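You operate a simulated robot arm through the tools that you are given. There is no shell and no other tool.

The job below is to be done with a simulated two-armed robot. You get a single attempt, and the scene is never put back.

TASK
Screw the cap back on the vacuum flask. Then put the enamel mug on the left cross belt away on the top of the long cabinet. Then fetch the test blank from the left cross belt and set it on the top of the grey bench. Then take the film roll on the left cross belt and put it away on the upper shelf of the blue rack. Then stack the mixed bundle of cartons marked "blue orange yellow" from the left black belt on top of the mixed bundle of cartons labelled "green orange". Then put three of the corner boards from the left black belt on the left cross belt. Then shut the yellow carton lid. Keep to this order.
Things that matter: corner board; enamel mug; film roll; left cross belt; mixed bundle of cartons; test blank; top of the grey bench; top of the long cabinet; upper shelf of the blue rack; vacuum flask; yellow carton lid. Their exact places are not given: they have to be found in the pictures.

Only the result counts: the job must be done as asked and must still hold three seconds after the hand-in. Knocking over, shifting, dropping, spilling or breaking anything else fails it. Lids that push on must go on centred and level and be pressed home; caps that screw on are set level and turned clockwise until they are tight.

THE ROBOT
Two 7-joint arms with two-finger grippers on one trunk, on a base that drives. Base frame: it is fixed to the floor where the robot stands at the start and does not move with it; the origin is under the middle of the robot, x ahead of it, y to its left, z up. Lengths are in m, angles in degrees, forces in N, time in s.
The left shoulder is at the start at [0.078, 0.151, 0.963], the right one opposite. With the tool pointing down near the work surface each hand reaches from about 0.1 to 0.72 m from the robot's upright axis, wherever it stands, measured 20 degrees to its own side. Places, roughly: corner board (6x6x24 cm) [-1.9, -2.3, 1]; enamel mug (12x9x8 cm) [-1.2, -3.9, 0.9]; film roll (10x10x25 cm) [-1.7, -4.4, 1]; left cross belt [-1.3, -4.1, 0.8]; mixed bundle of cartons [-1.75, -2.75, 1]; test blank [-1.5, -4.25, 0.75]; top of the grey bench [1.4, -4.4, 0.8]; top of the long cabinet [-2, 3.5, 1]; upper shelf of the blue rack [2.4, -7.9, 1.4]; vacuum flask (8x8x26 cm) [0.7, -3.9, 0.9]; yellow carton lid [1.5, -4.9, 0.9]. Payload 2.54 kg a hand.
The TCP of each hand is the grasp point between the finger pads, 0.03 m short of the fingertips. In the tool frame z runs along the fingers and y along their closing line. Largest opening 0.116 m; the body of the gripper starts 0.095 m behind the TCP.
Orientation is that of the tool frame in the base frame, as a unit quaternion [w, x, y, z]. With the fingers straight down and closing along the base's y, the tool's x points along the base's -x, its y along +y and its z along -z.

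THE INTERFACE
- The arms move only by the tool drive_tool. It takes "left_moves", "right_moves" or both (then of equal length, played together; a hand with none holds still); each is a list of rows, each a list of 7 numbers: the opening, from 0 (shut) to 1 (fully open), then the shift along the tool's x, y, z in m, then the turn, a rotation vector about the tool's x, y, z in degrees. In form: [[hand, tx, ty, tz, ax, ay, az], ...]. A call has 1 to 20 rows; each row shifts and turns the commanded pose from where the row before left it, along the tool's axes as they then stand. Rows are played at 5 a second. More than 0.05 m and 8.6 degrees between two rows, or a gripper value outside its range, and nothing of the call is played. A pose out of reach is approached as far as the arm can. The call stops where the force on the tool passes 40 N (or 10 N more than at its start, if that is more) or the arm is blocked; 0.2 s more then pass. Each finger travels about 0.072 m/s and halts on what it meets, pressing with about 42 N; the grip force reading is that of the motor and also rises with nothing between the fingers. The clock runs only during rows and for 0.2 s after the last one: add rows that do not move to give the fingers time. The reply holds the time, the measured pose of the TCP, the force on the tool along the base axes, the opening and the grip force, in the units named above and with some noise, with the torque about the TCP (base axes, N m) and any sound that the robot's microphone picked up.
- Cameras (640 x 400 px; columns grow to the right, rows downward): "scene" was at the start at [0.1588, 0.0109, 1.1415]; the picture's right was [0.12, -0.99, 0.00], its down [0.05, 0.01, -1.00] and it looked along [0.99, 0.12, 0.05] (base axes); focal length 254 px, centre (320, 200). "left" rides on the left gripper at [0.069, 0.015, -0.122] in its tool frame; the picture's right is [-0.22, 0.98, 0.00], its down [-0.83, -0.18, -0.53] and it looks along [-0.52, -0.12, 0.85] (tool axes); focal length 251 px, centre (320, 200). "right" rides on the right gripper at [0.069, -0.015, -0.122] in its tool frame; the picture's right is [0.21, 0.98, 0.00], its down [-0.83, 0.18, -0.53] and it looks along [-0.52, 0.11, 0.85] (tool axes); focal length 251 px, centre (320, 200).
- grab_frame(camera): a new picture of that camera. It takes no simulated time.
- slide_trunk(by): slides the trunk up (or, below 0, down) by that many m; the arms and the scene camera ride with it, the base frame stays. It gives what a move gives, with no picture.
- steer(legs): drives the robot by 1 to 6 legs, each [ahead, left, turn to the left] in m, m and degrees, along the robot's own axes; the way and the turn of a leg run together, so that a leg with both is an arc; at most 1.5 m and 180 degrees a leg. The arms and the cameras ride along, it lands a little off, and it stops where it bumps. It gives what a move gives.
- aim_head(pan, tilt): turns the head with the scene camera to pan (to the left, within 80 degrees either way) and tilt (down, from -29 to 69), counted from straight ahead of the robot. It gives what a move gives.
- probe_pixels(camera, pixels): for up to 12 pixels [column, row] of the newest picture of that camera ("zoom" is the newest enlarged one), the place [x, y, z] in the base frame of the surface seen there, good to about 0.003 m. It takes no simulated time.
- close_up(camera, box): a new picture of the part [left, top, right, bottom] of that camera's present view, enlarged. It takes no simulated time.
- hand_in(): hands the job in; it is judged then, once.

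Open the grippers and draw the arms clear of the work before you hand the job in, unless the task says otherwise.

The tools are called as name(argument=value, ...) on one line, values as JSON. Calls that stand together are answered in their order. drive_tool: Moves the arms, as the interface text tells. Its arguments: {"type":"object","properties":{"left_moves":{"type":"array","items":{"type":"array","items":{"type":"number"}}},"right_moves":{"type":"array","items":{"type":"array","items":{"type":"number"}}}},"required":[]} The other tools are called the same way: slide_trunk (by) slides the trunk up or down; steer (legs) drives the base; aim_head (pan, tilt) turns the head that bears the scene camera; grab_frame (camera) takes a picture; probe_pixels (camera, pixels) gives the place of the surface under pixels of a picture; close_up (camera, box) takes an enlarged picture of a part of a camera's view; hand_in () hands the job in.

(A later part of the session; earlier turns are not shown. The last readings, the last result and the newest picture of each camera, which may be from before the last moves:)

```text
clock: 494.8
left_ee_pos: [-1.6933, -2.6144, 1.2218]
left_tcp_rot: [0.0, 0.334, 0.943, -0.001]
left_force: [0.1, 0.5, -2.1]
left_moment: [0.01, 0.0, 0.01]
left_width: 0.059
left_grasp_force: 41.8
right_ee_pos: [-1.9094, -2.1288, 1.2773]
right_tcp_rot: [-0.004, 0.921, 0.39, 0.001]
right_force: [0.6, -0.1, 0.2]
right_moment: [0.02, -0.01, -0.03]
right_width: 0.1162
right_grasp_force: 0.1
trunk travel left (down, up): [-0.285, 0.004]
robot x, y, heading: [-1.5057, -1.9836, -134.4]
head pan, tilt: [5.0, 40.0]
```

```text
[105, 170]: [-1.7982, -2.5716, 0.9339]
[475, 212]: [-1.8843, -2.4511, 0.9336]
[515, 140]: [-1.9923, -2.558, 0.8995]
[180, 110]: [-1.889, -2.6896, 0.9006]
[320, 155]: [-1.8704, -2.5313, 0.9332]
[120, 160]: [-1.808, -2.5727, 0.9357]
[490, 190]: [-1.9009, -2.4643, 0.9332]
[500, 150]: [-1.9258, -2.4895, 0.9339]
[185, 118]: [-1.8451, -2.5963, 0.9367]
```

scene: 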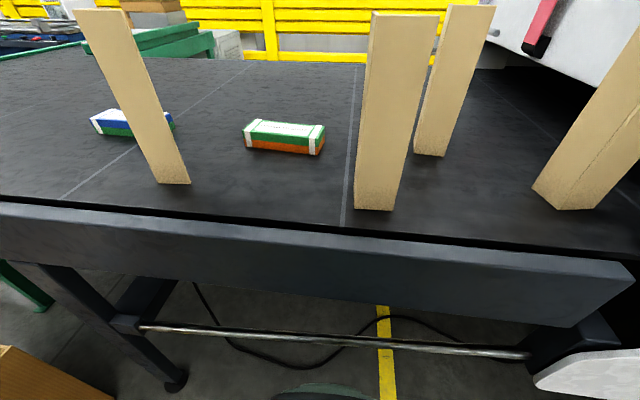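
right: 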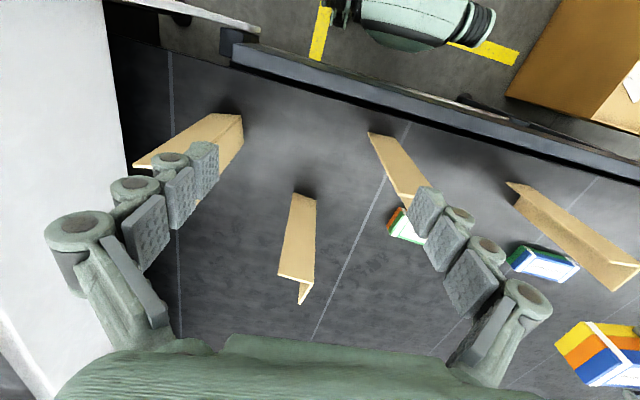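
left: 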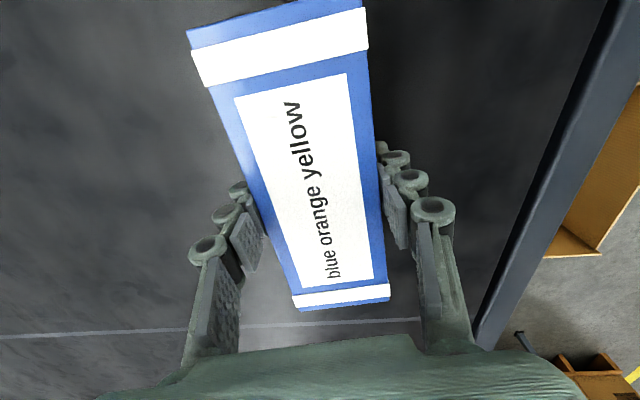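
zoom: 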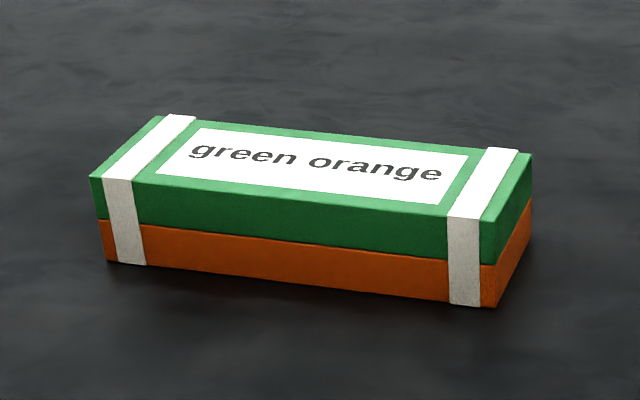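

Combined estimate: centre (−1.861,−2.523), axis ≈123.5°. I rotate the held bundle 17.5° clockwise and carry it over the target at z≈1.18.

drive_tool(left_moves=[[0, 0.047, -0.0086, 0, 0, 0, 0], [0, 0.047, -0.0086, 0, 0, 0, 0], [0, 0.045, -0.0086, 0.01, 0, 0, 0], [0, 0.045, -0.0086, 0.015, 0, 0, 0], [0, 0.0038, 0, 0.015, 0, 0, 0], [0, 0, 0, 0, 0, 0, 8.5], [0, 0, 0, 0, 0, 0, 8.5], [0, 0, 0, 0, 0, 0, 0.5], [0, 0, 0, 0, 0, 0, 0]])

grab_frame(camera="left")

grab_frame(camera="scene")

```text
clock: 496.8
left_ee_pos: [-1.8605, -2.5237, 1.1818]
left_tcp_rot: [0.0, 0.474, 0.881, -0.001]
left_force: [0.1, 0.4, -1.8]
left_moment: [0.02, -0.02, 0.04]
left_width: 0.0593
left_grasp_force: 42.1
right_ee_pos: [-1.9116, -2.1287, 1.276]
right_tcp_rot: [-0.004, 0.92, 0.391, 0.002]
right_force: [1.1, 0.0, 0.2]
right_moment: [0.03, 0.0, 0.01]
right_width: 0.1157
right_grasp_force: 0.0
trunk travel left (down, up): [-0.285, 0.004]
robot x, y, heading: [-1.5078, -1.9791, -134.5]
head pan, tilt: [5.0, 40.0]
```

```text
taken
```

left: 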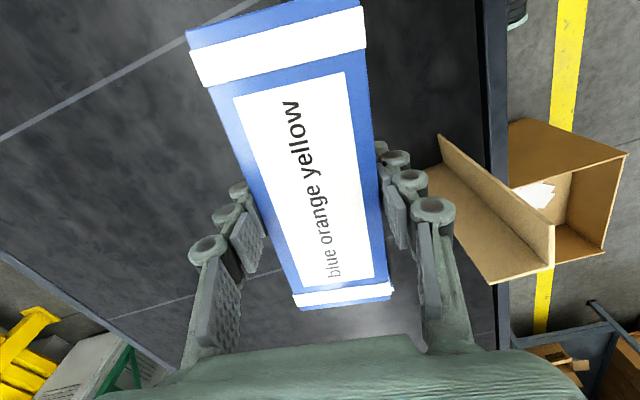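

```text
taken
```

scene: 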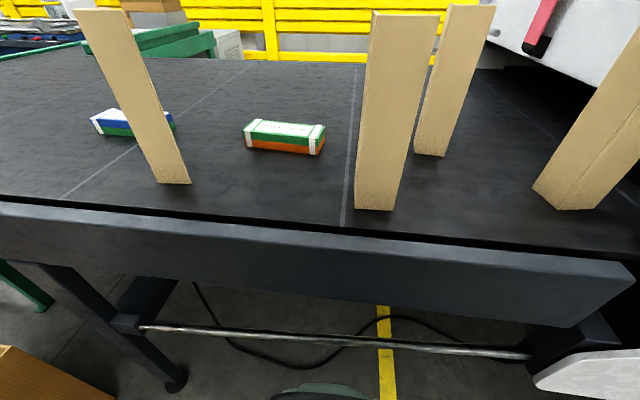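

Aligned by coordinates; I lower to ~1.5 cm above contact and compare in the scene view.

drive_tool(left_moves=[[0, 0, 0, 0.045, 0, 0, 0], [0, 0, 0, 0.045, 0, 0, 0], [0, 0, 0, 0.045, 0, 0, 0], [0, 0, 0, 0.04, 0, 0, 0], [0, 0, 0, 0.015, 0, 0, 0], [0, 0, 0, 0, 0, 0, 0]])

close_up(camera="scene", box=[205, 80, 365, 180])

grab_frame(camera="left")

close_up(camera="right", box=[340, 150, 480, 260])

```text
clock: 498.1
left_ee_pos: [-1.8616, -2.5239, 0.9932]
left_tcp_rot: [-0.001, 0.474, 0.881, -0.001]
left_force: [0.1, 0.0, -2.9]
left_moment: [0.0, 0.02, 0.02]
left_width: 0.0591
left_grasp_force: 42.3
right_ee_pos: [-1.9113, -2.128, 1.275]
right_tcp_rot: [-0.004, 0.921, 0.39, 0.002]
right_force: [0.1, 0.6, -0.6]
right_moment: [0.01, 0.05, 0.0]
right_width: 0.116
right_grasp_force: 0.1
trunk travel left (down, up): [-0.285, 0.004]
robot x, y, heading: [-1.5037, -1.9819, -134.5]
head pan, tilt: [5.0, 40.0]
```

```text
4.00 times, centred on (285, 130) of scene
```

zoom: 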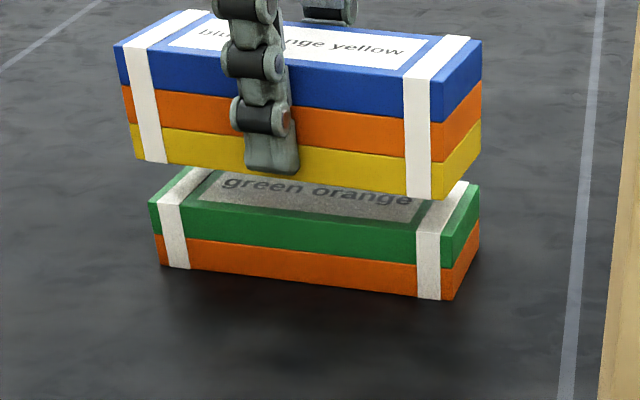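

```text
taken
```

left: 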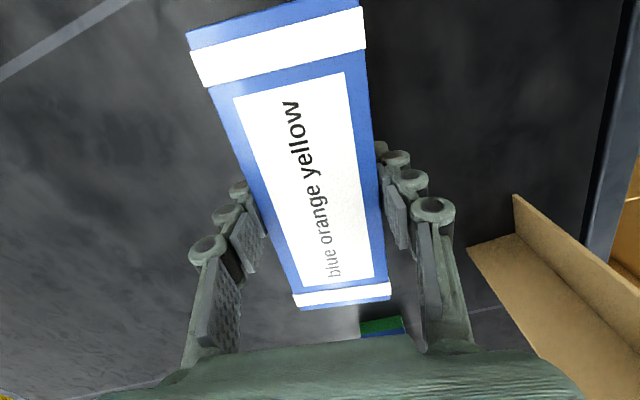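

```text
3.64 times, centred on (410, 205) of right
```

zoom: 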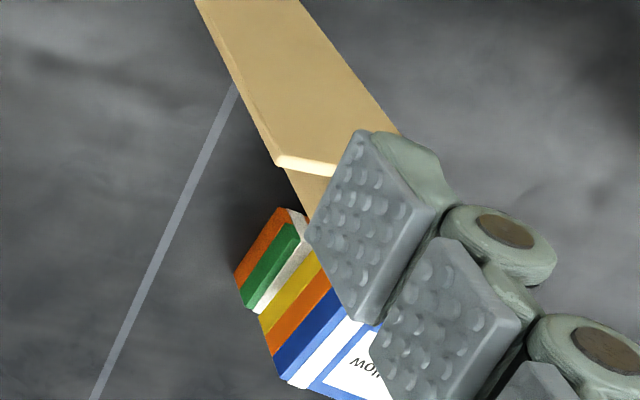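

I probe the front faces of the held bundle (bottom layer) and of the target to compare their planes.

grab_frame(camera="scene")

probe_pixels(camera="scene", pixels=[[241, 116], [300, 124], [310, 126], [246, 134], [275, 137], [312, 142], [318, 125], [319, 142], [270, 120], [235, 100], [309, 110], [290, 137]])

```text
taken
```

scene: 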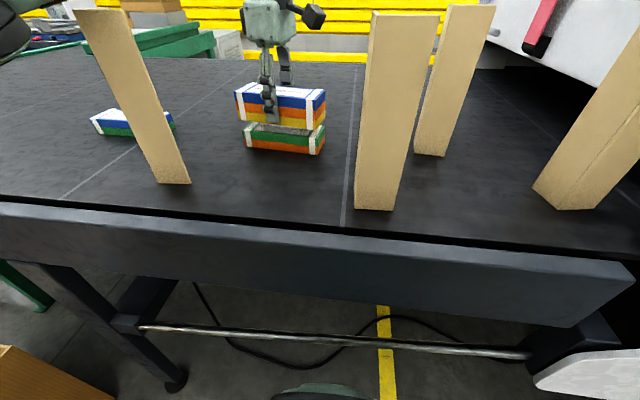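

```text
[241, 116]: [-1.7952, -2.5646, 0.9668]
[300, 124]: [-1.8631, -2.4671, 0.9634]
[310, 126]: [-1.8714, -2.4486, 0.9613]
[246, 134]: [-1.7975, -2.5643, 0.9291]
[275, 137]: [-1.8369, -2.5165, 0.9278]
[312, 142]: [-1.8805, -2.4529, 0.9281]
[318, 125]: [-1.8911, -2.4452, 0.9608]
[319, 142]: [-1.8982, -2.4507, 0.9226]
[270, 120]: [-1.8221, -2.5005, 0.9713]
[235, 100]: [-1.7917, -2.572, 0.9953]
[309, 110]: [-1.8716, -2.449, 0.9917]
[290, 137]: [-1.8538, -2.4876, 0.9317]
```

I zoom tighter and probe along both edges to resolve the offset.

close_up(camera="scene", box=[230, 85, 330, 160])

probe_pixels(camera="zoom", pixels=[[60, 205], [150, 218], [440, 255], [520, 262], [85, 265], [150, 275], [300, 300], [440, 310], [510, 318], [570, 240], [575, 280], [540, 330]])

```text
5.33 times, centred on (280, 122) of scene
```

zoom: 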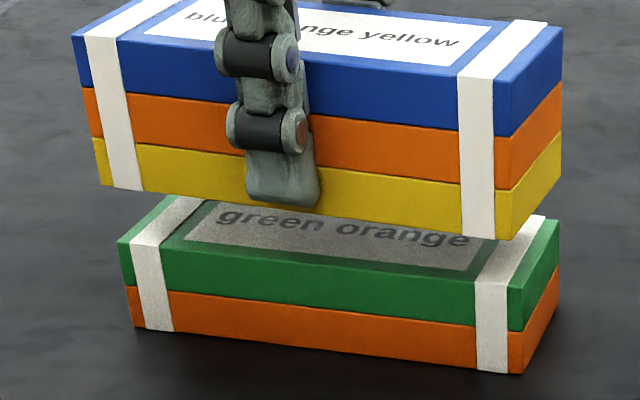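

```text
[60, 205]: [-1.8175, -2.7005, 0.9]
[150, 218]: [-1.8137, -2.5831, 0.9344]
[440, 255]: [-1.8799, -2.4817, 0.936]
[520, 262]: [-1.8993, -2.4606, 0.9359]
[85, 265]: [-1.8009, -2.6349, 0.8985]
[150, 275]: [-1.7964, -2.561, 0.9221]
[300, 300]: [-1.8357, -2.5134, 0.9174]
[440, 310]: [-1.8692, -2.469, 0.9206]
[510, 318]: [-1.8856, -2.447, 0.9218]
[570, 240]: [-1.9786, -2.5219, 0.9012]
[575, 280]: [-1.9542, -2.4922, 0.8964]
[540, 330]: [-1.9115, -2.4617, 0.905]
```

One more probe set on the held bundle's front face for the same zoom.

probe_pixels(camera="zoom", pixels=[[105, 165], [180, 175], [400, 205], [480, 215], [400, 165], [180, 135], [505, 215], [540, 190], [120, 170], [350, 190]])

```text
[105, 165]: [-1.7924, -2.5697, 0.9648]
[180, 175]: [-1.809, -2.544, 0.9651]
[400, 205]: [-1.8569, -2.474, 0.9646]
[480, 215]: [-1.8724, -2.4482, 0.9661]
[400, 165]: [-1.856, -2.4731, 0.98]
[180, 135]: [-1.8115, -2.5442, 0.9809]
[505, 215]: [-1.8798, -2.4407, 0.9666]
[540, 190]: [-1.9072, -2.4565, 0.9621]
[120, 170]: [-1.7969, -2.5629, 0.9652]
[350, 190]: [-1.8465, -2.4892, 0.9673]
```

Faces differ by ~4–5 mm in depth, ~4 mm along, 3.5° in yaw. I correct those and lower to contact.

drive_tool(left_moves=[[0, 0.0037, -0.0047, 0, 0, 0, -3.5], [0, 0, 0, 0.008, 0, 0, 0], [0, 0, 0, 0.005, 0, 0, 0], [0, 0, 0, 0.003, 0, 0, 0], [0, 0, 0, 0.002, 0, 0, 0], [0, 0, 0, 0, 0, 0, 0]])

close_up(camera="scene", box=[230, 85, 330, 160])

```text
clock: 499.6
left_ee_pos: [-1.8666, -2.5229, 0.9777]
left_tcp_rot: [-0.002, 0.446, 0.895, -0.004]
left_force: [-0.2, -1.2, -3.0]
left_moment: [0.02, -0.02, 0.0]
left_width: 0.0593
left_grasp_force: 42.2
right_ee_pos: [-1.9091, -2.1251, 1.277]
right_tcp_rot: [-0.003, 0.921, 0.39, 0.0]
right_force: [0.0, 0.3, -0.1]
right_moment: [0.01, 0.01, 0.01]
right_width: 0.1158
right_grasp_force: 0.0
trunk travel left (down, up): [-0.285, 0.004]
robot x, y, heading: [-1.5062, -1.9809, -134.0]
head pan, tilt: [5.0, 40.0]
```

```text
5.33 times, centred on (280, 122) of scene
```

zoom: 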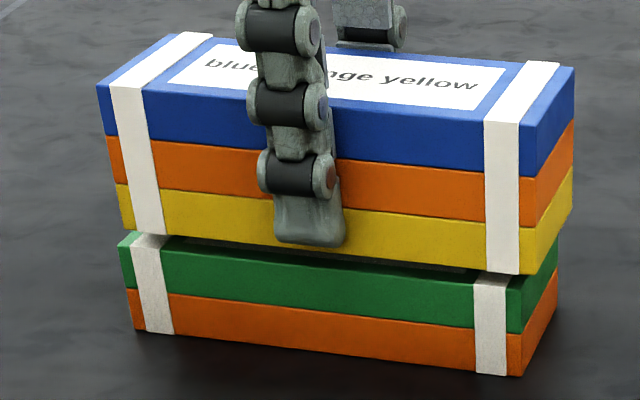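

Very close now; the upper one is ~3 mm to the right. I shift back 3 mm and lower the last millimetres.

drive_tool(left_moves=[[0, -0.003, 0, 0, 0, 0, 0], [0, 0, 0, 0.002, 0, 0, 0], [0, 0, 0, 0.002, 0, 0, 0], [0, 0, 0, 0.001, 0, 0, 0], [0, 0, 0, 0, 0, 0, 0]])

close_up(camera="scene", box=[230, 85, 330, 160])

```text
clock: 500.8
left_ee_pos: [-1.865, -2.5222, 0.9806]
left_tcp_rot: [-0.002, 0.446, 0.895, -0.008]
left_force: [0.0, -0.5, -1.8]
left_moment: [-0.02, -0.03, -0.04]
left_width: 0.0591
left_grasp_force: 42.2
right_ee_pos: [-1.9097, -2.1223, 1.2788]
right_tcp_rot: [-0.001, 0.921, 0.39, -0.001]
right_force: [0.0, 0.4, -0.1]
right_moment: [0.02, 0.02, 0.0]
right_width: 0.1163
right_grasp_force: 0.1
trunk travel left (down, up): [-0.285, 0.004]
robot x, y, heading: [-1.5075, -1.9827, -134.5]
head pan, tilt: [5.0, 40.0]
```

```text
5.33 times, centred on (280, 122) of scene
```

zoom: 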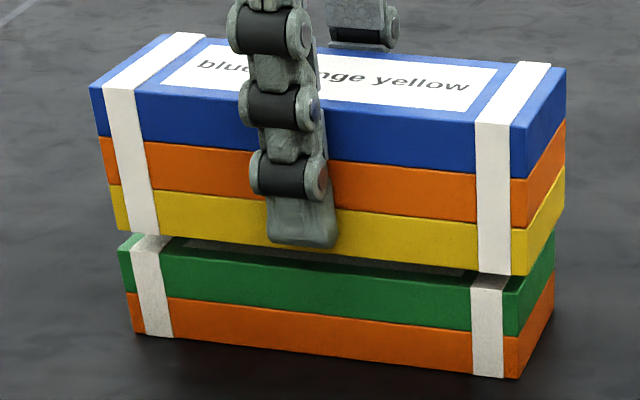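

Odd: the whole robot seems to tip slightly instead of lowering – the left arm may be bearing on something. I raise back a bit and look left.

drive_tool(left_moves=[[0, 0, 0, -0.004, 0, 0, 0], [0, 0, 0, 0, 0, 0, 0]])

aim_head(pan=45, tilt=45)

grab_frame(camera="scene")

grab_frame(camera="left")

grab_frame(camera="right")

```text
clock: 501.4
left_ee_pos: [-1.8645, -2.5223, 0.9817]
left_tcp_rot: [-0.001, 0.447, 0.895, -0.006]
left_force: [0.3, 0.0, -2.5]
left_moment: [-0.03, 0.02, 0.02]
left_width: 0.0591
left_grasp_force: 42.0
right_ee_pos: [-1.909, -2.1229, 1.2771]
right_tcp_rot: [-0.002, 0.921, 0.39, -0.001]
right_force: [0.1, -0.2, 0.4]
right_moment: [0.0, -0.01, 0.02]
right_width: 0.1162
right_grasp_force: 0.1
trunk travel left (down, up): [-0.285, 0.004]
robot x, y, heading: [-1.5103, -1.9811, -134.0]
head pan, tilt: [5.0, 40.0]
```

```text
clock: 502.4
left_ee_pos: [-1.8655, -2.5207, 0.9801]
left_tcp_rot: [-0.001, 0.447, 0.894, -0.007]
left_force: [-0.5, 0.5, -2.5]
left_moment: [0.0, 0.02, -0.03]
left_width: 0.059
left_grasp_force: 41.8
right_ee_pos: [-1.9096, -2.1213, 1.279]
right_tcp_rot: [-0.001, 0.921, 0.389, -0.002]
right_force: [-0.1, 0.6, 0.4]
right_moment: [0.0, 0.0, 0.01]
right_width: 0.116
right_grasp_force: 0.1
trunk travel left (down, up): [-0.285, 0.004]
robot x, y, heading: [-1.5073, -1.9829, -134.1]
head pan, tilt: [45.0, 45.0]
```

```text
taken
```

scene: 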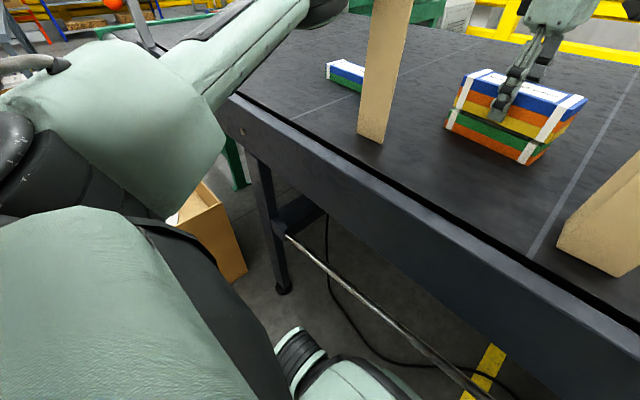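

```text
taken
```

left: 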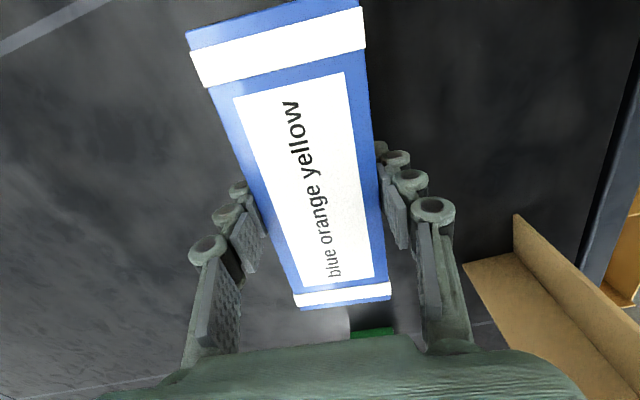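

```text
taken
```

right: 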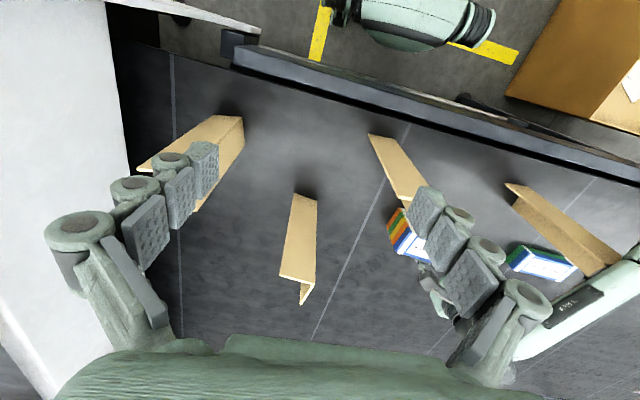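

The left forearm crosses the belt edge on the left side; I probe its height against the edge.

probe_pixels(camera="scene", pixels=[[215, 150], [222, 120], [215, 95], [250, 60], [300, 30], [195, 185], [150, 205], [240, 110], [265, 70], [160, 120], [330, 15], [110, 210]])

```text
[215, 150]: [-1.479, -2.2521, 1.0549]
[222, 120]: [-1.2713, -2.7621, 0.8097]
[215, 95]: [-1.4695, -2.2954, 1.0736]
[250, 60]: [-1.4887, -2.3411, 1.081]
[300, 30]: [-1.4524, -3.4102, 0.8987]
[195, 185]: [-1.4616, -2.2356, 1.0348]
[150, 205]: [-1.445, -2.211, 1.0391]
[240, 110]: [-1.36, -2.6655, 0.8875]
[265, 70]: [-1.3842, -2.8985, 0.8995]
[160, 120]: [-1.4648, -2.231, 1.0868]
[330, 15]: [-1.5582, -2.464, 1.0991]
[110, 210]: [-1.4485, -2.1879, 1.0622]
```

The left forearm (z≈1.05–1.1) is resting by the first board (top 1.14), so I must not press. I lift the bundle straight up to clear it and check the board.

drive_tool(left_moves=[[0, 0, 0, -0.03, 0, 0, 0], [0, 0, 0, -0.045, 0, 0, 0], [0, 0, 0, -0.045, 0, 0, 0], [0, 0, 0, -0.045, 0, 0, 0], [0, 0, 0, -0.035, 0, 0, 0], [0, 0, 0, 0, 0, 0, 0]])

aim_head(pan=15, tilt=40)

grab_frame(camera="scene")

grab_frame(camera="right")

```text
clock: 503.8
left_ee_pos: [-1.8644, -2.5259, 1.1738]
left_tcp_rot: [-0.001, 0.447, 0.895, 0.0]
left_force: [-1.2, -0.4, -1.6]
left_moment: [0.0, -0.02, -0.01]
left_width: 0.0594
left_grasp_force: 41.7
right_ee_pos: [-1.9118, -2.1295, 1.2757]
right_tcp_rot: [-0.004, 0.921, 0.39, 0.001]
right_force: [-0.3, 0.2, -0.1]
right_moment: [0.02, 0.04, 0.03]
right_width: 0.1156
right_grasp_force: 0.0
trunk travel left (down, up): [-0.285, 0.004]
robot x, y, heading: [-1.5061, -1.9802, -134.4]
head pan, tilt: [45.0, 45.0]
```

```text
clock: 504.8
left_ee_pos: [-1.8653, -2.5253, 1.1734]
left_tcp_rot: [0.0, 0.446, 0.895, -0.001]
left_force: [-0.1, -0.3, -2.9]
left_moment: [-0.01, -0.01, 0.03]
left_width: 0.0594
left_grasp_force: 42.2
right_ee_pos: [-1.9096, -2.1279, 1.2768]
right_tcp_rot: [-0.004, 0.921, 0.389, 0.0]
right_force: [1.0, 0.2, -1.2]
right_moment: [0.02, 0.0, 0.0]
right_width: 0.1161
right_grasp_force: 0.1
trunk travel left (down, up): [-0.285, 0.004]
robot x, y, heading: [-1.5074, -1.9797, -134.3]
head pan, tilt: [15.0, 40.0]
```

```text
taken
```

scene: 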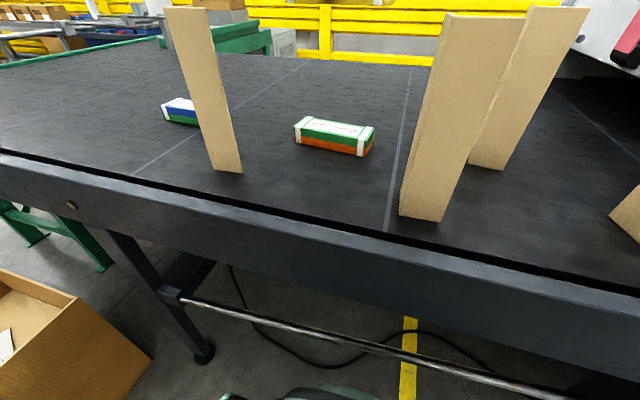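

```text
taken
```

right: 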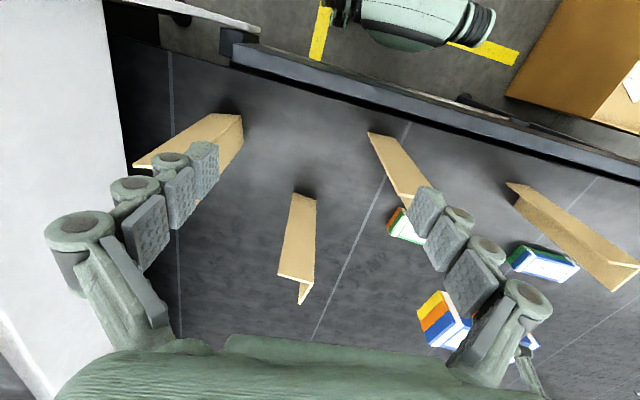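

Board 1 is unharmed. I retract and raise the bundle above the boards, then rotate the robot about the target (shift right, turn left 13°) so the forearm passes between boards 1 and 2.

drive_tool(left_moves=[[0, 0, 0.03, -0.02, 0, 0, 0], [0, 0, 0.03, -0.03, 0, 0, 0], [0, 0, 0, 0, 0, 0, 0]])

steer(legs=[[0.03, -0.17, 13.3]])

aim_head(pan=0, tilt=40)

grab_frame(camera="scene")

```text
clock: 505.6
left_ee_pos: [-1.8169, -2.4892, 1.2239]
left_tcp_rot: [0.0, 0.446, 0.895, 0.0]
left_force: [-0.2, 1.0, -2.0]
left_moment: [0.01, 0.01, 0.02]
left_width: 0.0595
left_grasp_force: 42.2
right_ee_pos: [-1.91, -2.129, 1.2764]
right_tcp_rot: [-0.005, 0.921, 0.39, 0.001]
right_force: [0.2, 0.2, 0.0]
right_moment: [0.06, -0.01, -0.01]
right_width: 0.1159
right_grasp_force: 0.0
trunk travel left (down, up): [-0.285, 0.004]
robot x, y, heading: [-1.5087, -1.9808, -134.1]
head pan, tilt: [15.0, 40.0]
```

```text
clock: 507.9
left_ee_pos: [-1.8342, -2.4606, 1.227]
left_tcp_rot: [-0.003, 0.343, 0.939, -0.003]
left_force: [-0.5, 0.6, -2.5]
left_moment: [0.0, 0.01, -0.01]
left_width: 0.0594
left_grasp_force: 41.7
right_ee_pos: [-2.0014, -2.1256, 1.2841]
right_tcp_rot: [-0.003, 0.87, 0.493, -0.01]
right_force: [-0.6, 1.0, 0.5]
right_moment: [-0.01, 0.0, 0.01]
right_width: 0.116
right_grasp_force: 0.1
trunk travel left (down, up): [-0.285, 0.004]
robot x, y, heading: [-1.6481, -1.8944, -121.4]
head pan, tilt: [15.0, 40.0]
stopped in leg 1: the robot was blocked; the commanded pose is now the measured one
```

```text
clock: 508.6
left_ee_pos: [-1.8321, -2.4579, 1.2294]
left_tcp_rot: [-0.004, 0.341, 0.94, -0.004]
left_force: [0.7, 0.3, -2.2]
left_moment: [0.01, 0.02, 0.03]
left_width: 0.0595
left_grasp_force: 41.3
right_ee_pos: [-2.0013, -2.1275, 1.2839]
right_tcp_rot: [-0.003, 0.871, 0.492, -0.009]
right_force: [-0.5, 0.4, 0.5]
right_moment: [0.0, -0.01, 0.02]
right_width: 0.116
right_grasp_force: 0.0
trunk travel left (down, up): [-0.285, 0.004]
robot x, y, heading: [-1.6493, -1.8953, -121.5]
head pan, tilt: [0.0, 40.0]
```

```text
taken
```

scene: 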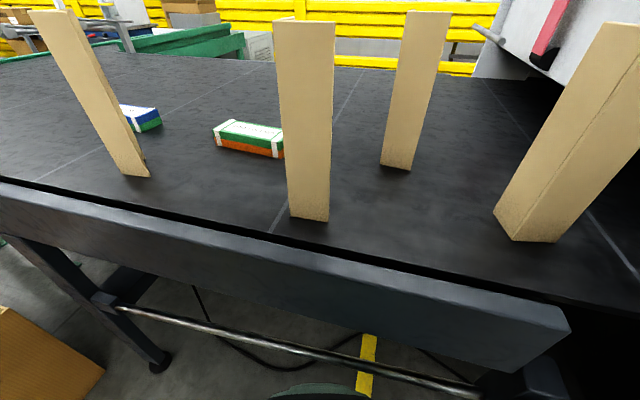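

The robot was blocked at the very end of that leg. I look right to see what it touched.

aim_head(pan=-60, tilt=35)

grab_frame(camera="scene")

grab_frame(camera="right")

aim_head(pan=0, tilt=69)

grab_frame(camera="scene")

```text
clock: 509.9
left_ee_pos: [-1.8329, -2.4598, 1.228]
left_tcp_rot: [-0.004, 0.342, 0.94, -0.005]
left_force: [0.0, -0.1, -2.5]
left_moment: [0.0, 0.0, -0.02]
left_width: 0.0593
left_grasp_force: 41.8
right_ee_pos: [-2.0025, -2.127, 1.2834]
right_tcp_rot: [-0.003, 0.87, 0.493, -0.009]
right_force: [0.1, -0.1, -0.4]
right_moment: [0.0, -0.01, 0.0]
right_width: 0.1163
right_grasp_force: 0.2
trunk travel left (down, up): [-0.285, 0.004]
robot x, y, heading: [-1.6468, -1.9, -121.7]
head pan, tilt: [-60.0, 35.0]
```

```text
taken
```

scene: 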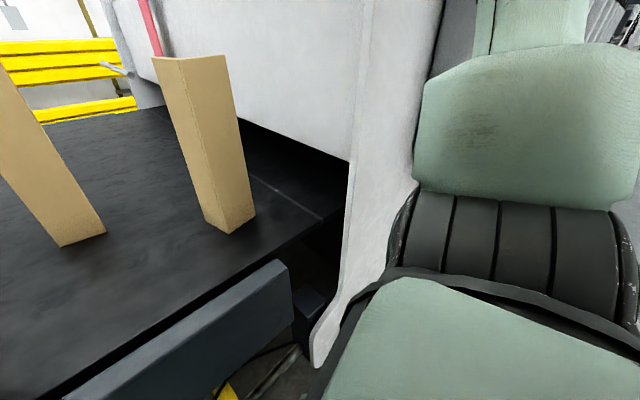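

```text
taken
```

right: 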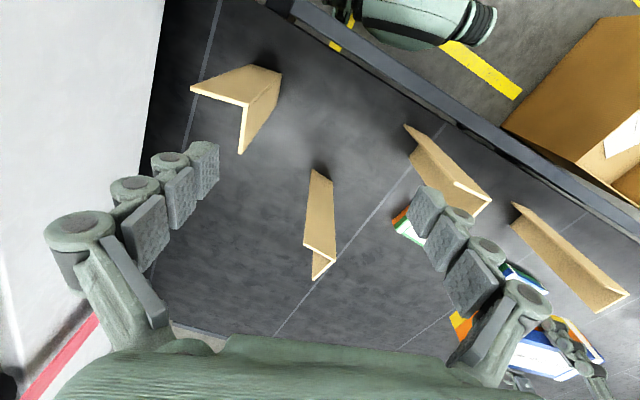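

```text
clock: 511.2
left_ee_pos: [-1.8324, -2.4581, 1.2282]
left_tcp_rot: [-0.004, 0.343, 0.939, -0.004]
left_force: [0.4, -0.2, -3.2]
left_moment: [-0.01, 0.02, -0.03]
left_width: 0.0591
left_grasp_force: 42.5
right_ee_pos: [-2.0023, -2.1274, 1.2841]
right_tcp_rot: [-0.003, 0.87, 0.492, -0.009]
right_force: [0.3, 0.1, 0.0]
right_moment: [0.03, 0.03, -0.01]
right_width: 0.1157
right_grasp_force: 0.1
trunk travel left (down, up): [-0.285, 0.004]
robot x, y, heading: [-1.6489, -1.897, -121.4]
head pan, tilt: [0.0, 68.8]
```

```text
taken
```

scene: 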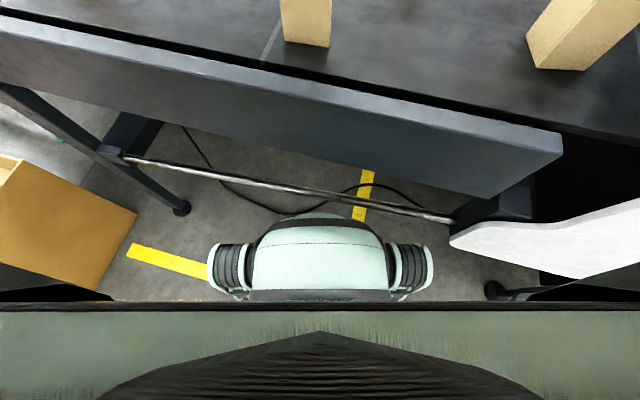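

The right elbow touches the machine's side panel. I ease the robot 4 cm left and extend the right hand forward (above the boards) so the elbow tucks in.

steer(legs=[[0, 0.04, 0]])

drive_tool(right_moves=[[1, -0.03, 0, 0, 0, 0, 0], [1, -0.04, 0, 0, 0, 0, 0], [1, -0.04, 0, 0, 0, 0, 0], [1, -0.03, 0, 0, 0, 0, 0], [1, 0, 0, 0, 0, 0, 0]])

aim_head(pan=-60, tilt=35)

grab_frame(camera="scene")

```text
clock: 512.3
left_ee_pos: [-1.8042, -2.4853, 1.2234]
left_tcp_rot: [-0.001, 0.342, 0.94, -0.001]
left_force: [0.6, 0.2, -2.1]
left_moment: [0.01, 0.04, 0.0]
left_width: 0.0593
left_grasp_force: 41.5
right_ee_pos: [-1.9747, -2.1535, 1.2787]
right_tcp_rot: [-0.003, 0.87, 0.492, -0.004]
right_force: [0.1, -1.1, 0.6]
right_moment: [0.01, -0.02, -0.01]
right_width: 0.116
right_grasp_force: 0.1
trunk travel left (down, up): [-0.285, 0.004]
robot x, y, heading: [-1.6158, -1.9186, -121.5]
head pan, tilt: [0.0, 68.8]
```

```text
clock: 513.5
left_ee_pos: [-1.806, -2.4839, 1.2228]
left_tcp_rot: [0.0, 0.342, 0.94, 0.0]
left_force: [-0.5, 0.6, -3.9]
left_moment: [0.02, -0.02, 0.02]
left_width: 0.0592
left_grasp_force: 41.9
right_ee_pos: [-2.0501, -2.2748, 1.2788]
right_tcp_rot: [-0.003, 0.869, 0.494, -0.003]
right_force: [-0.3, -0.3, 0.3]
right_moment: [0.07, -0.05, 0.01]
right_width: 0.116
right_grasp_force: 0.0
trunk travel left (down, up): [-0.285, 0.004]
robot x, y, heading: [-1.6196, -1.9189, -121.4]
head pan, tilt: [0.0, 68.8]
```

```text
clock: 514.8
left_ee_pos: [-1.8051, -2.4841, 1.2241]
left_tcp_rot: [-0.001, 0.342, 0.94, 0.0]
left_force: [-0.3, -0.7, -1.8]
left_moment: [-0.03, -0.01, 0.0]
left_width: 0.0593
left_grasp_force: 41.8
right_ee_pos: [-2.0491, -2.2727, 1.2792]
right_tcp_rot: [-0.004, 0.87, 0.493, -0.004]
right_force: [0.2, -0.5, -0.6]
right_moment: [-0.01, -0.02, -0.02]
right_width: 0.1161
right_grasp_force: 0.1
trunk travel left (down, up): [-0.285, 0.004]
robot x, y, heading: [-1.6182, -1.9194, -121.2]
head pan, tilt: [-60.0, 35.0]
```

```text
taken
```

scene: 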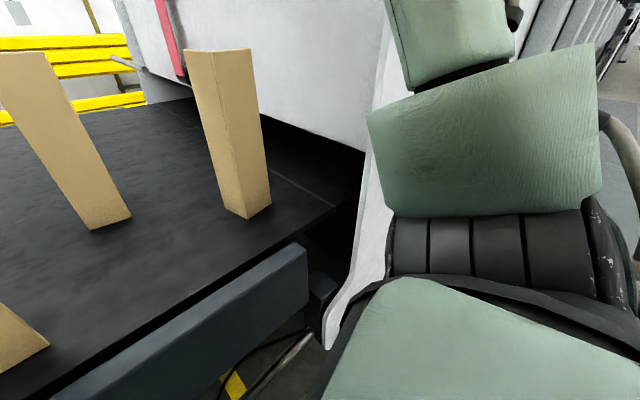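

Elbow is free now. I bring the bundle back over the target (rotating 13° clockwise) and lower to just above it, then check with the scene camera.

drive_tool(left_moves=[[0, 0.0098, -0.035, 0.015, 0, 0, 0], [0, 0.0098, -0.035, 0.015, 0, 0, 0], [0, 0, 0, 0.01, 0, 0, 6.7], [0, 0, 0, 0, 0, 0, 6.6], [0, 0, 0, 0.045, 0, 0, 0], [0, 0, 0, 0.045, 0, 0, 0], [0, 0, 0, 0.045, 0, 0, 0], [0, 0, 0, 0, 0, 0, 0]])

aim_head(pan=8, tilt=40)

grab_frame(camera="scene")

grab_frame(camera="right")

```text
clock: 516.6
left_ee_pos: [-1.8646, -2.5213, 1.047]
left_tcp_rot: [-0.002, 0.449, 0.894, -0.001]
left_force: [-0.5, -0.1, -2.5]
left_moment: [-0.02, -0.03, 0.01]
left_width: 0.059
left_grasp_force: 42.3
left hand out of reach, approached as far as the arm can: row 2
right_ee_pos: [-2.0487, -2.273, 1.2792]
right_tcp_rot: [-0.003, 0.87, 0.492, -0.003]
right_force: [0.0, 0.4, -0.1]
right_moment: [-0.02, -0.02, -0.01]
right_width: 0.1158
right_grasp_force: 0.0
trunk travel left (down, up): [-0.285, 0.004]
robot x, y, heading: [-1.6215, -1.9237, -121.3]
head pan, tilt: [-60.0, 35.0]
```

```text
clock: 518.0
left_ee_pos: [-1.8636, -2.5227, 1.0471]
left_tcp_rot: [-0.001, 0.449, 0.894, 0.0]
left_force: [0.2, -0.1, -2.8]
left_moment: [0.0, -0.01, 0.02]
left_width: 0.0589
left_grasp_force: 42.0
right_ee_pos: [-2.0486, -2.2724, 1.2803]
right_tcp_rot: [-0.004, 0.87, 0.493, -0.004]
right_force: [0.7, -0.5, -0.6]
right_moment: [-0.03, -0.04, 0.0]
right_width: 0.1162
right_grasp_force: 0.1
trunk travel left (down, up): [-0.285, 0.004]
robot x, y, heading: [-1.6193, -1.9226, -121.3]
head pan, tilt: [8.0, 40.0]
```

```text
taken
```

scene: 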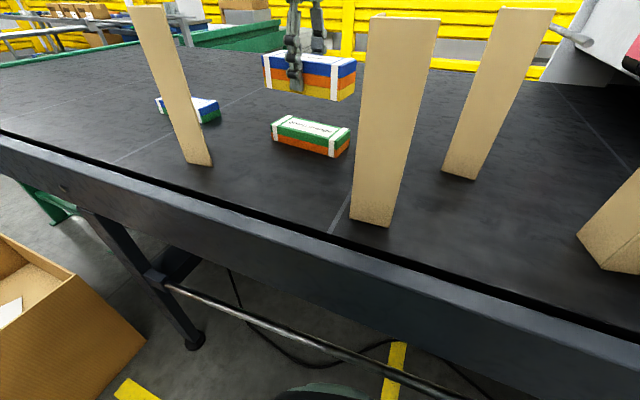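

```text
taken
```

right: 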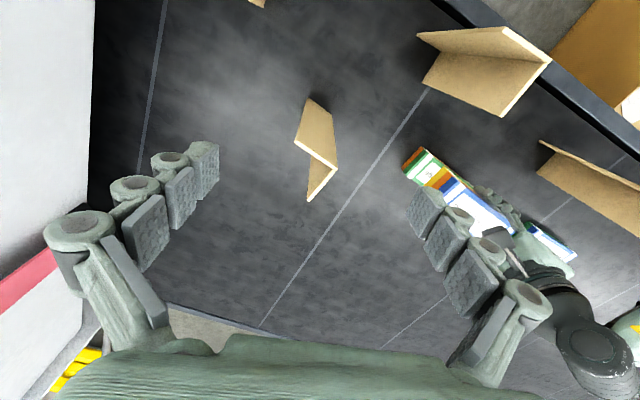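

Forearm appears clear between the boards. I lower 6 cm and watch level and force.

drive_tool(left_moves=[[0, 0, 0, 0.03, 0, 0, 0], [0, 0, 0, 0.025, 0, 0, 0], [0, 0, 0, 0.008, 0, 0, 0], [0, 0, 0, 0, 0, 0, 0]])

grab_frame(camera="scene")

close_up(camera="scene", box=[250, 80, 370, 170])

probe_pixels(camera="zoom", pixels=[[100, 130], [200, 145], [300, 170], [400, 190], [150, 240], [250, 255], [330, 265], [420, 290], [470, 190], [500, 300], [80, 240], [60, 130]])

```text
clock: 519.0
left_ee_pos: [-1.8643, -2.5224, 0.9855]
left_tcp_rot: [-0.001, 0.449, 0.894, 0.0]
left_force: [0.5, 0.5, -2.2]
left_moment: [0.0, -0.03, 0.0]
left_width: 0.0593
left_grasp_force: 41.3
right_ee_pos: [-2.0484, -2.273, 1.2791]
right_tcp_rot: [-0.004, 0.87, 0.492, -0.004]
right_force: [0.1, 0.4, 0.5]
right_moment: [0.03, 0.03, 0.04]
right_width: 0.1159
right_grasp_force: 0.1
trunk travel left (down, up): [-0.285, 0.004]
robot x, y, heading: [-1.6156, -1.9185, -121.3]
head pan, tilt: [8.0, 40.0]
```

```text
taken
```

scene: 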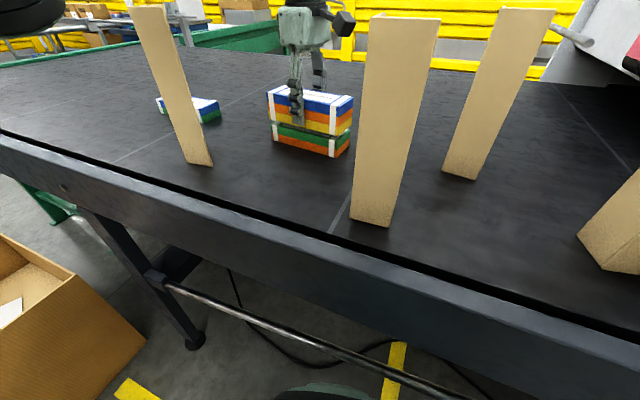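

```text
4.44 times, centred on (310, 125) of scene
```

zoom: 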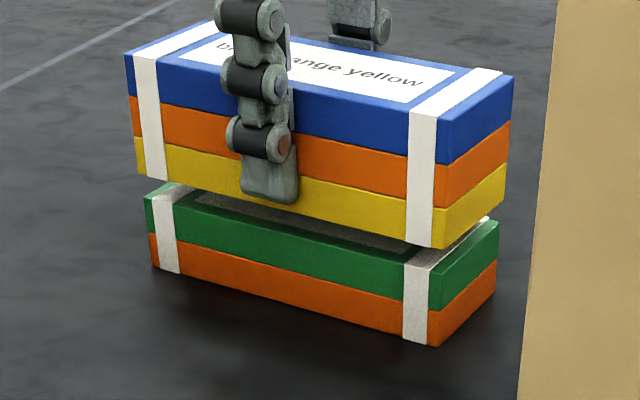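

```text
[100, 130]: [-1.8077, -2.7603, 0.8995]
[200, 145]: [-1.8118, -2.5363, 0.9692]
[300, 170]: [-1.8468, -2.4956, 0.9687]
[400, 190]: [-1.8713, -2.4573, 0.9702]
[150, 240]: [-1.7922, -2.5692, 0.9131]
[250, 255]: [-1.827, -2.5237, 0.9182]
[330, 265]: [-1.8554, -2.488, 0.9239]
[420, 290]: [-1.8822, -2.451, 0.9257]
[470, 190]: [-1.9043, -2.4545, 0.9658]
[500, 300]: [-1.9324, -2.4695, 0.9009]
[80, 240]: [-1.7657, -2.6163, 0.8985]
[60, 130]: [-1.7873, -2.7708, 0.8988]
```

Edges match within ~4 mm and yaw is equal. I shift 3 mm away and lower to contact.

drive_tool(left_moves=[[0, 0, -0.003, 0, 0, 0, 0], [0, 0, 0, 0.006, 0, 0, 0], [0, 0, 0, 0.003, 0, 0, 0], [0, 0, 0, 0.002, 0, 0, 0], [0, 0, 0, 0.0015, 0, 0, 0], [0, 0, 0, 0, 0, 0, 0]])

close_up(camera="scene", box=[250, 80, 370, 170])

```text
clock: 520.4
left_ee_pos: [-1.8655, -2.5254, 0.9719]
left_tcp_rot: [0.0, 0.448, 0.894, -0.001]
left_force: [0.0, 0.5, -0.2]
left_moment: [0.01, 0.11, 0.05]
left_width: 0.0592
left_grasp_force: 41.6
right_ee_pos: [-2.0495, -2.2724, 1.2799]
right_tcp_rot: [-0.004, 0.87, 0.493, -0.005]
right_force: [-0.3, -0.5, 0.5]
right_moment: [0.04, 0.01, -0.01]
right_width: 0.1162
right_grasp_force: 0.1
trunk travel left (down, up): [-0.285, 0.004]
robot x, y, heading: [-1.6223, -1.9205, -121.6]
head pan, tilt: [8.0, 40.0]
```

```text
4.44 times, centred on (310, 125) of scene
```

zoom: 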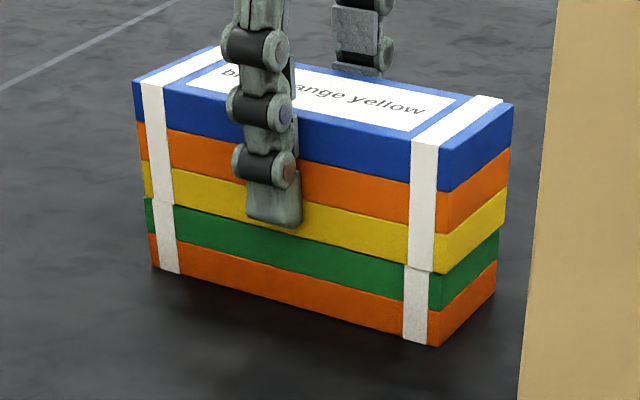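

Touching and well aligned. 1 mm more, then open and lift straight up.

drive_tool(left_moves=[[0, 0, 0, 0.001, 0, 0, 0], [0.55, 0, 0, 0, 0, 0, 0], [0.65, 0, 0, 0, 0, 0, 0], [0.85, 0, 0, 0, 0, 0, 0], [0.85, 0, 0, 0, 0, 0, 0], [0.85, 0, 0, -0.03, 0, 0, 0], [0.85, 0, 0, -0.045, 0, 0, 0], [0.85, 0, 0, -0.045, 0, 0, 0], [0.85, 0, 0, -0.045, 0, 0, 0], [0.85, 0, 0, -0.03, 0, 0, 0]])

grab_frame(camera="scene")

close_up(camera="scene", box=[250, 80, 370, 170])

```text
clock: 522.6
left_ee_pos: [-1.8659, -2.5251, 1.1678]
left_tcp_rot: [-0.001, 0.449, 0.893, -0.002]
left_force: [0.4, 0.5, 0.2]
left_moment: [0.02, 0.01, 0.0]
left_width: 0.0986
left_grasp_force: 0.1
right_ee_pos: [-2.0485, -2.2716, 1.2792]
right_tcp_rot: [-0.003, 0.87, 0.492, -0.004]
right_force: [-0.5, 0.1, 0.1]
right_moment: [-0.03, 0.0, 0.0]
right_width: 0.116
right_grasp_force: 0.0
trunk travel left (down, up): [-0.285, 0.004]
robot x, y, heading: [-1.6164, -1.9205, -121.6]
head pan, tilt: [8.0, 40.0]
```

```text
taken
```

scene: 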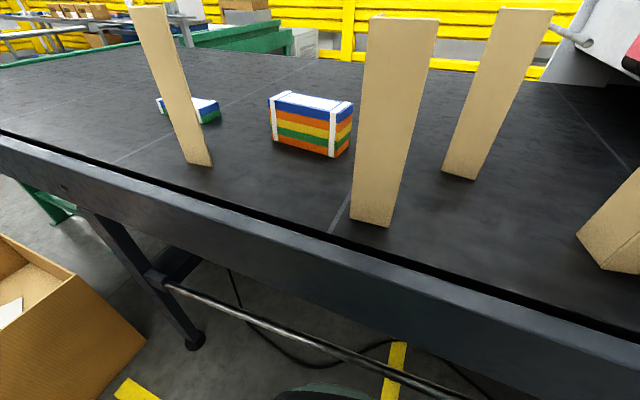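

```text
4.44 times, centred on (310, 125) of scene
```

zoom: 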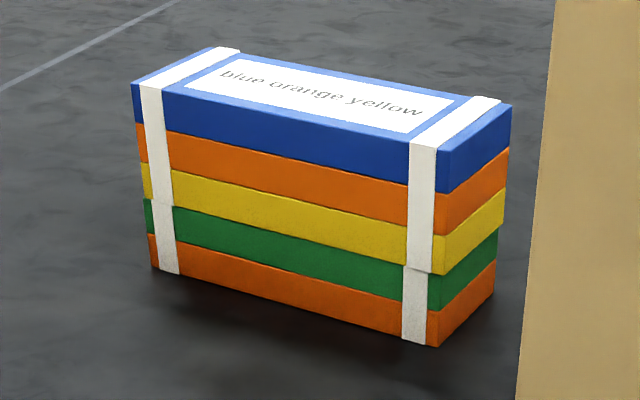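

The stack is clean. Now the boards: I retract and raise the left hand above board height, then back the robot off and square up at a spot facing boards 1 and 2.

drive_tool(left_moves=[[0.85, 0, 0.03, -0.02, 0, 0, 0], [0.85, 0, 0.03, -0.03, 0, 0, 0], [0.85, 0, 0.02, -0.04, 0, 0, 0], [1, 0, 0, -0.02, 0, 0, 0], [1, 0, 0, 0, 0, 0, 0]])

steer(legs=[[-0.35, 0, 0]])

drive_tool(left_moves=[[1, 0, 0, 0, 0, 0, 8.4], [1, 0, 0, 0, 0, 0, 8.4], [1, 0, 0, 0, 0, 0, 8.4], [1, 0, 0, 0, 0, 0, 8.4], [1, 0, 0, 0, 0, 0, 8.4], [1, 0, 0, 0, 0, 0, 8.4], [1, 0, 0, 0, 0, 0, 8.4], [1, 0, 0, 0, 0, 0, 8.4]])

```text
clock: 523.8
left_ee_pos: [-1.7965, -2.4709, 1.2655]
left_tcp_rot: [-0.001, 0.45, 0.893, -0.002]
left_force: [0.0, 0.0, 0.2]
left_moment: [0.01, -0.01, 0.02]
left_width: 0.1162
left_grasp_force: 0.1
left hand out of reach, approached as far as the arm can: row 4
right_ee_pos: [-2.0488, -2.2724, 1.2796]
right_tcp_rot: [-0.003, 0.87, 0.492, -0.004]
right_force: [-0.3, 1.4, -0.4]
right_moment: [-0.02, -0.03, 0.01]
right_width: 0.1158
right_grasp_force: 0.0
trunk travel left (down, up): [-0.285, 0.004]
robot x, y, heading: [-1.619, -1.9179, -121.2]
head pan, tilt: [8.0, 40.0]
```

```text
clock: 526.1
left_ee_pos: [-1.6165, -2.1733, 1.2651]
left_tcp_rot: [-0.001, 0.45, 0.893, -0.003]
left_force: [0.0, 0.3, 0.0]
left_moment: [-0.05, -0.02, -0.01]
left_width: 0.1161
left_grasp_force: 0.1
right_ee_pos: [-1.8664, -1.9741, 1.2806]
right_tcp_rot: [-0.004, 0.871, 0.492, -0.004]
right_force: [-0.2, 0.9, 0.2]
right_moment: [-0.04, -0.02, -0.01]
right_width: 0.1162
right_grasp_force: 0.0
trunk travel left (down, up): [-0.285, 0.004]
robot x, y, heading: [-1.4386, -1.6232, -121.1]
head pan, tilt: [8.0, 40.0]
```

```text
clock: 527.9
left_ee_pos: [-1.6158, -2.1734, 1.2651]
left_tcp_rot: [0.001, 0.87, 0.493, -0.003]
left_force: [0.3, -0.1, -0.9]
left_moment: [-0.01, 0.01, 0.0]
left_width: 0.1159
left_grasp_force: 0.1
right_ee_pos: [-1.8662, -1.9737, 1.2789]
right_tcp_rot: [-0.003, 0.87, 0.493, -0.005]
right_force: [0.2, 0.6, -0.4]
right_moment: [0.0, 0.0, 0.0]
right_width: 0.116
right_grasp_force: 0.1
trunk travel left (down, up): [-0.285, 0.004]
robot x, y, heading: [-1.4335, -1.623, -121.8]
head pan, tilt: [8.0, 40.0]
```

Hands are neutral at z≈1.27. I turn back to −135° and move to face boards 1 and 2.

steer(legs=[[0, 0, -13.3], [0, 0.317, 0], [0.22, 0, 0]])

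aim_head(pan=0, tilt=35)

grab_frame(camera="scene")

grab_frame(camera="left")

grab_frame(camera="right")

```text
clock: 533.6
left_ee_pos: [-1.6693, -2.4937, 1.2649]
left_tcp_rot: [-0.001, 0.92, 0.391, -0.003]
left_force: [-0.1, -0.1, 0.1]
left_moment: [0.04, -0.05, -0.01]
left_width: 0.1158
left_grasp_force: 0.1
right_ee_pos: [-1.8689, -2.2418, 1.2803]
right_tcp_rot: [-0.004, 0.921, 0.388, -0.003]
right_force: [0.0, 0.5, -0.8]
right_moment: [0.04, -0.05, -0.01]
right_width: 0.1163
right_grasp_force: 0.1
trunk travel left (down, up): [-0.285, 0.004]
robot x, y, heading: [-1.3649, -2.002, -134.8]
head pan, tilt: [8.0, 40.0]
```

```text
clock: 534.3
left_ee_pos: [-1.6684, -2.4925, 1.2659]
left_tcp_rot: [0.0, 0.92, 0.391, -0.003]
left_force: [0.5, 0.3, -0.6]
left_moment: [0.0, -0.02, 0.0]
left_width: 0.1158
left_grasp_force: 0.0
right_ee_pos: [-1.8665, -2.2419, 1.2803]
right_tcp_rot: [-0.004, 0.922, 0.388, -0.003]
right_force: [-0.7, 0.9, 0.0]
right_moment: [0.01, 0.03, 0.02]
right_width: 0.116
right_grasp_force: 0.1
trunk travel left (down, up): [-0.285, 0.004]
robot x, y, heading: [-1.3664, -1.9962, -135.1]
head pan, tilt: [0.0, 35.0]
```

```text
taken
```

scene: 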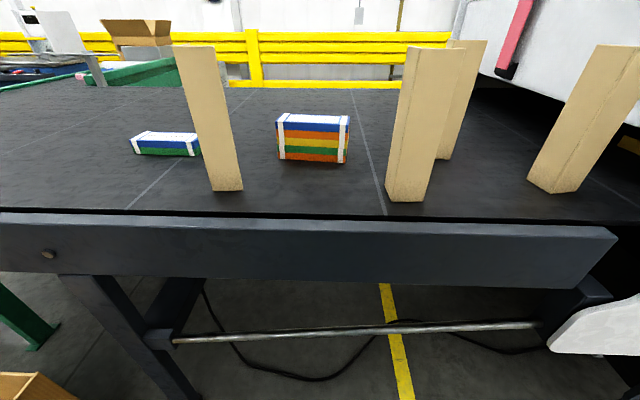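

```text
taken
```

left: 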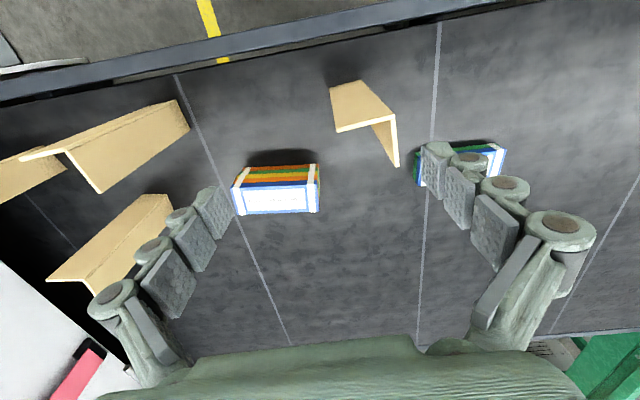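

```text
taken
```

right: 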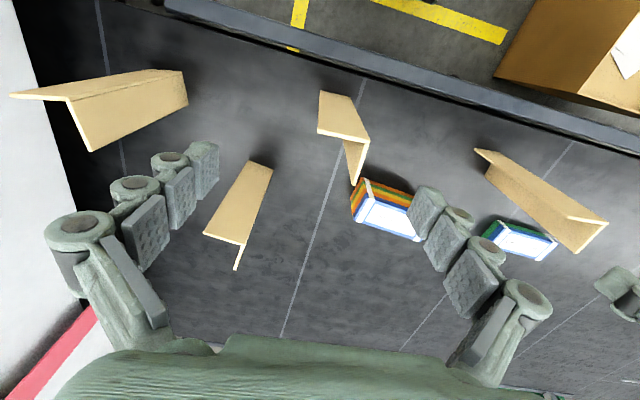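

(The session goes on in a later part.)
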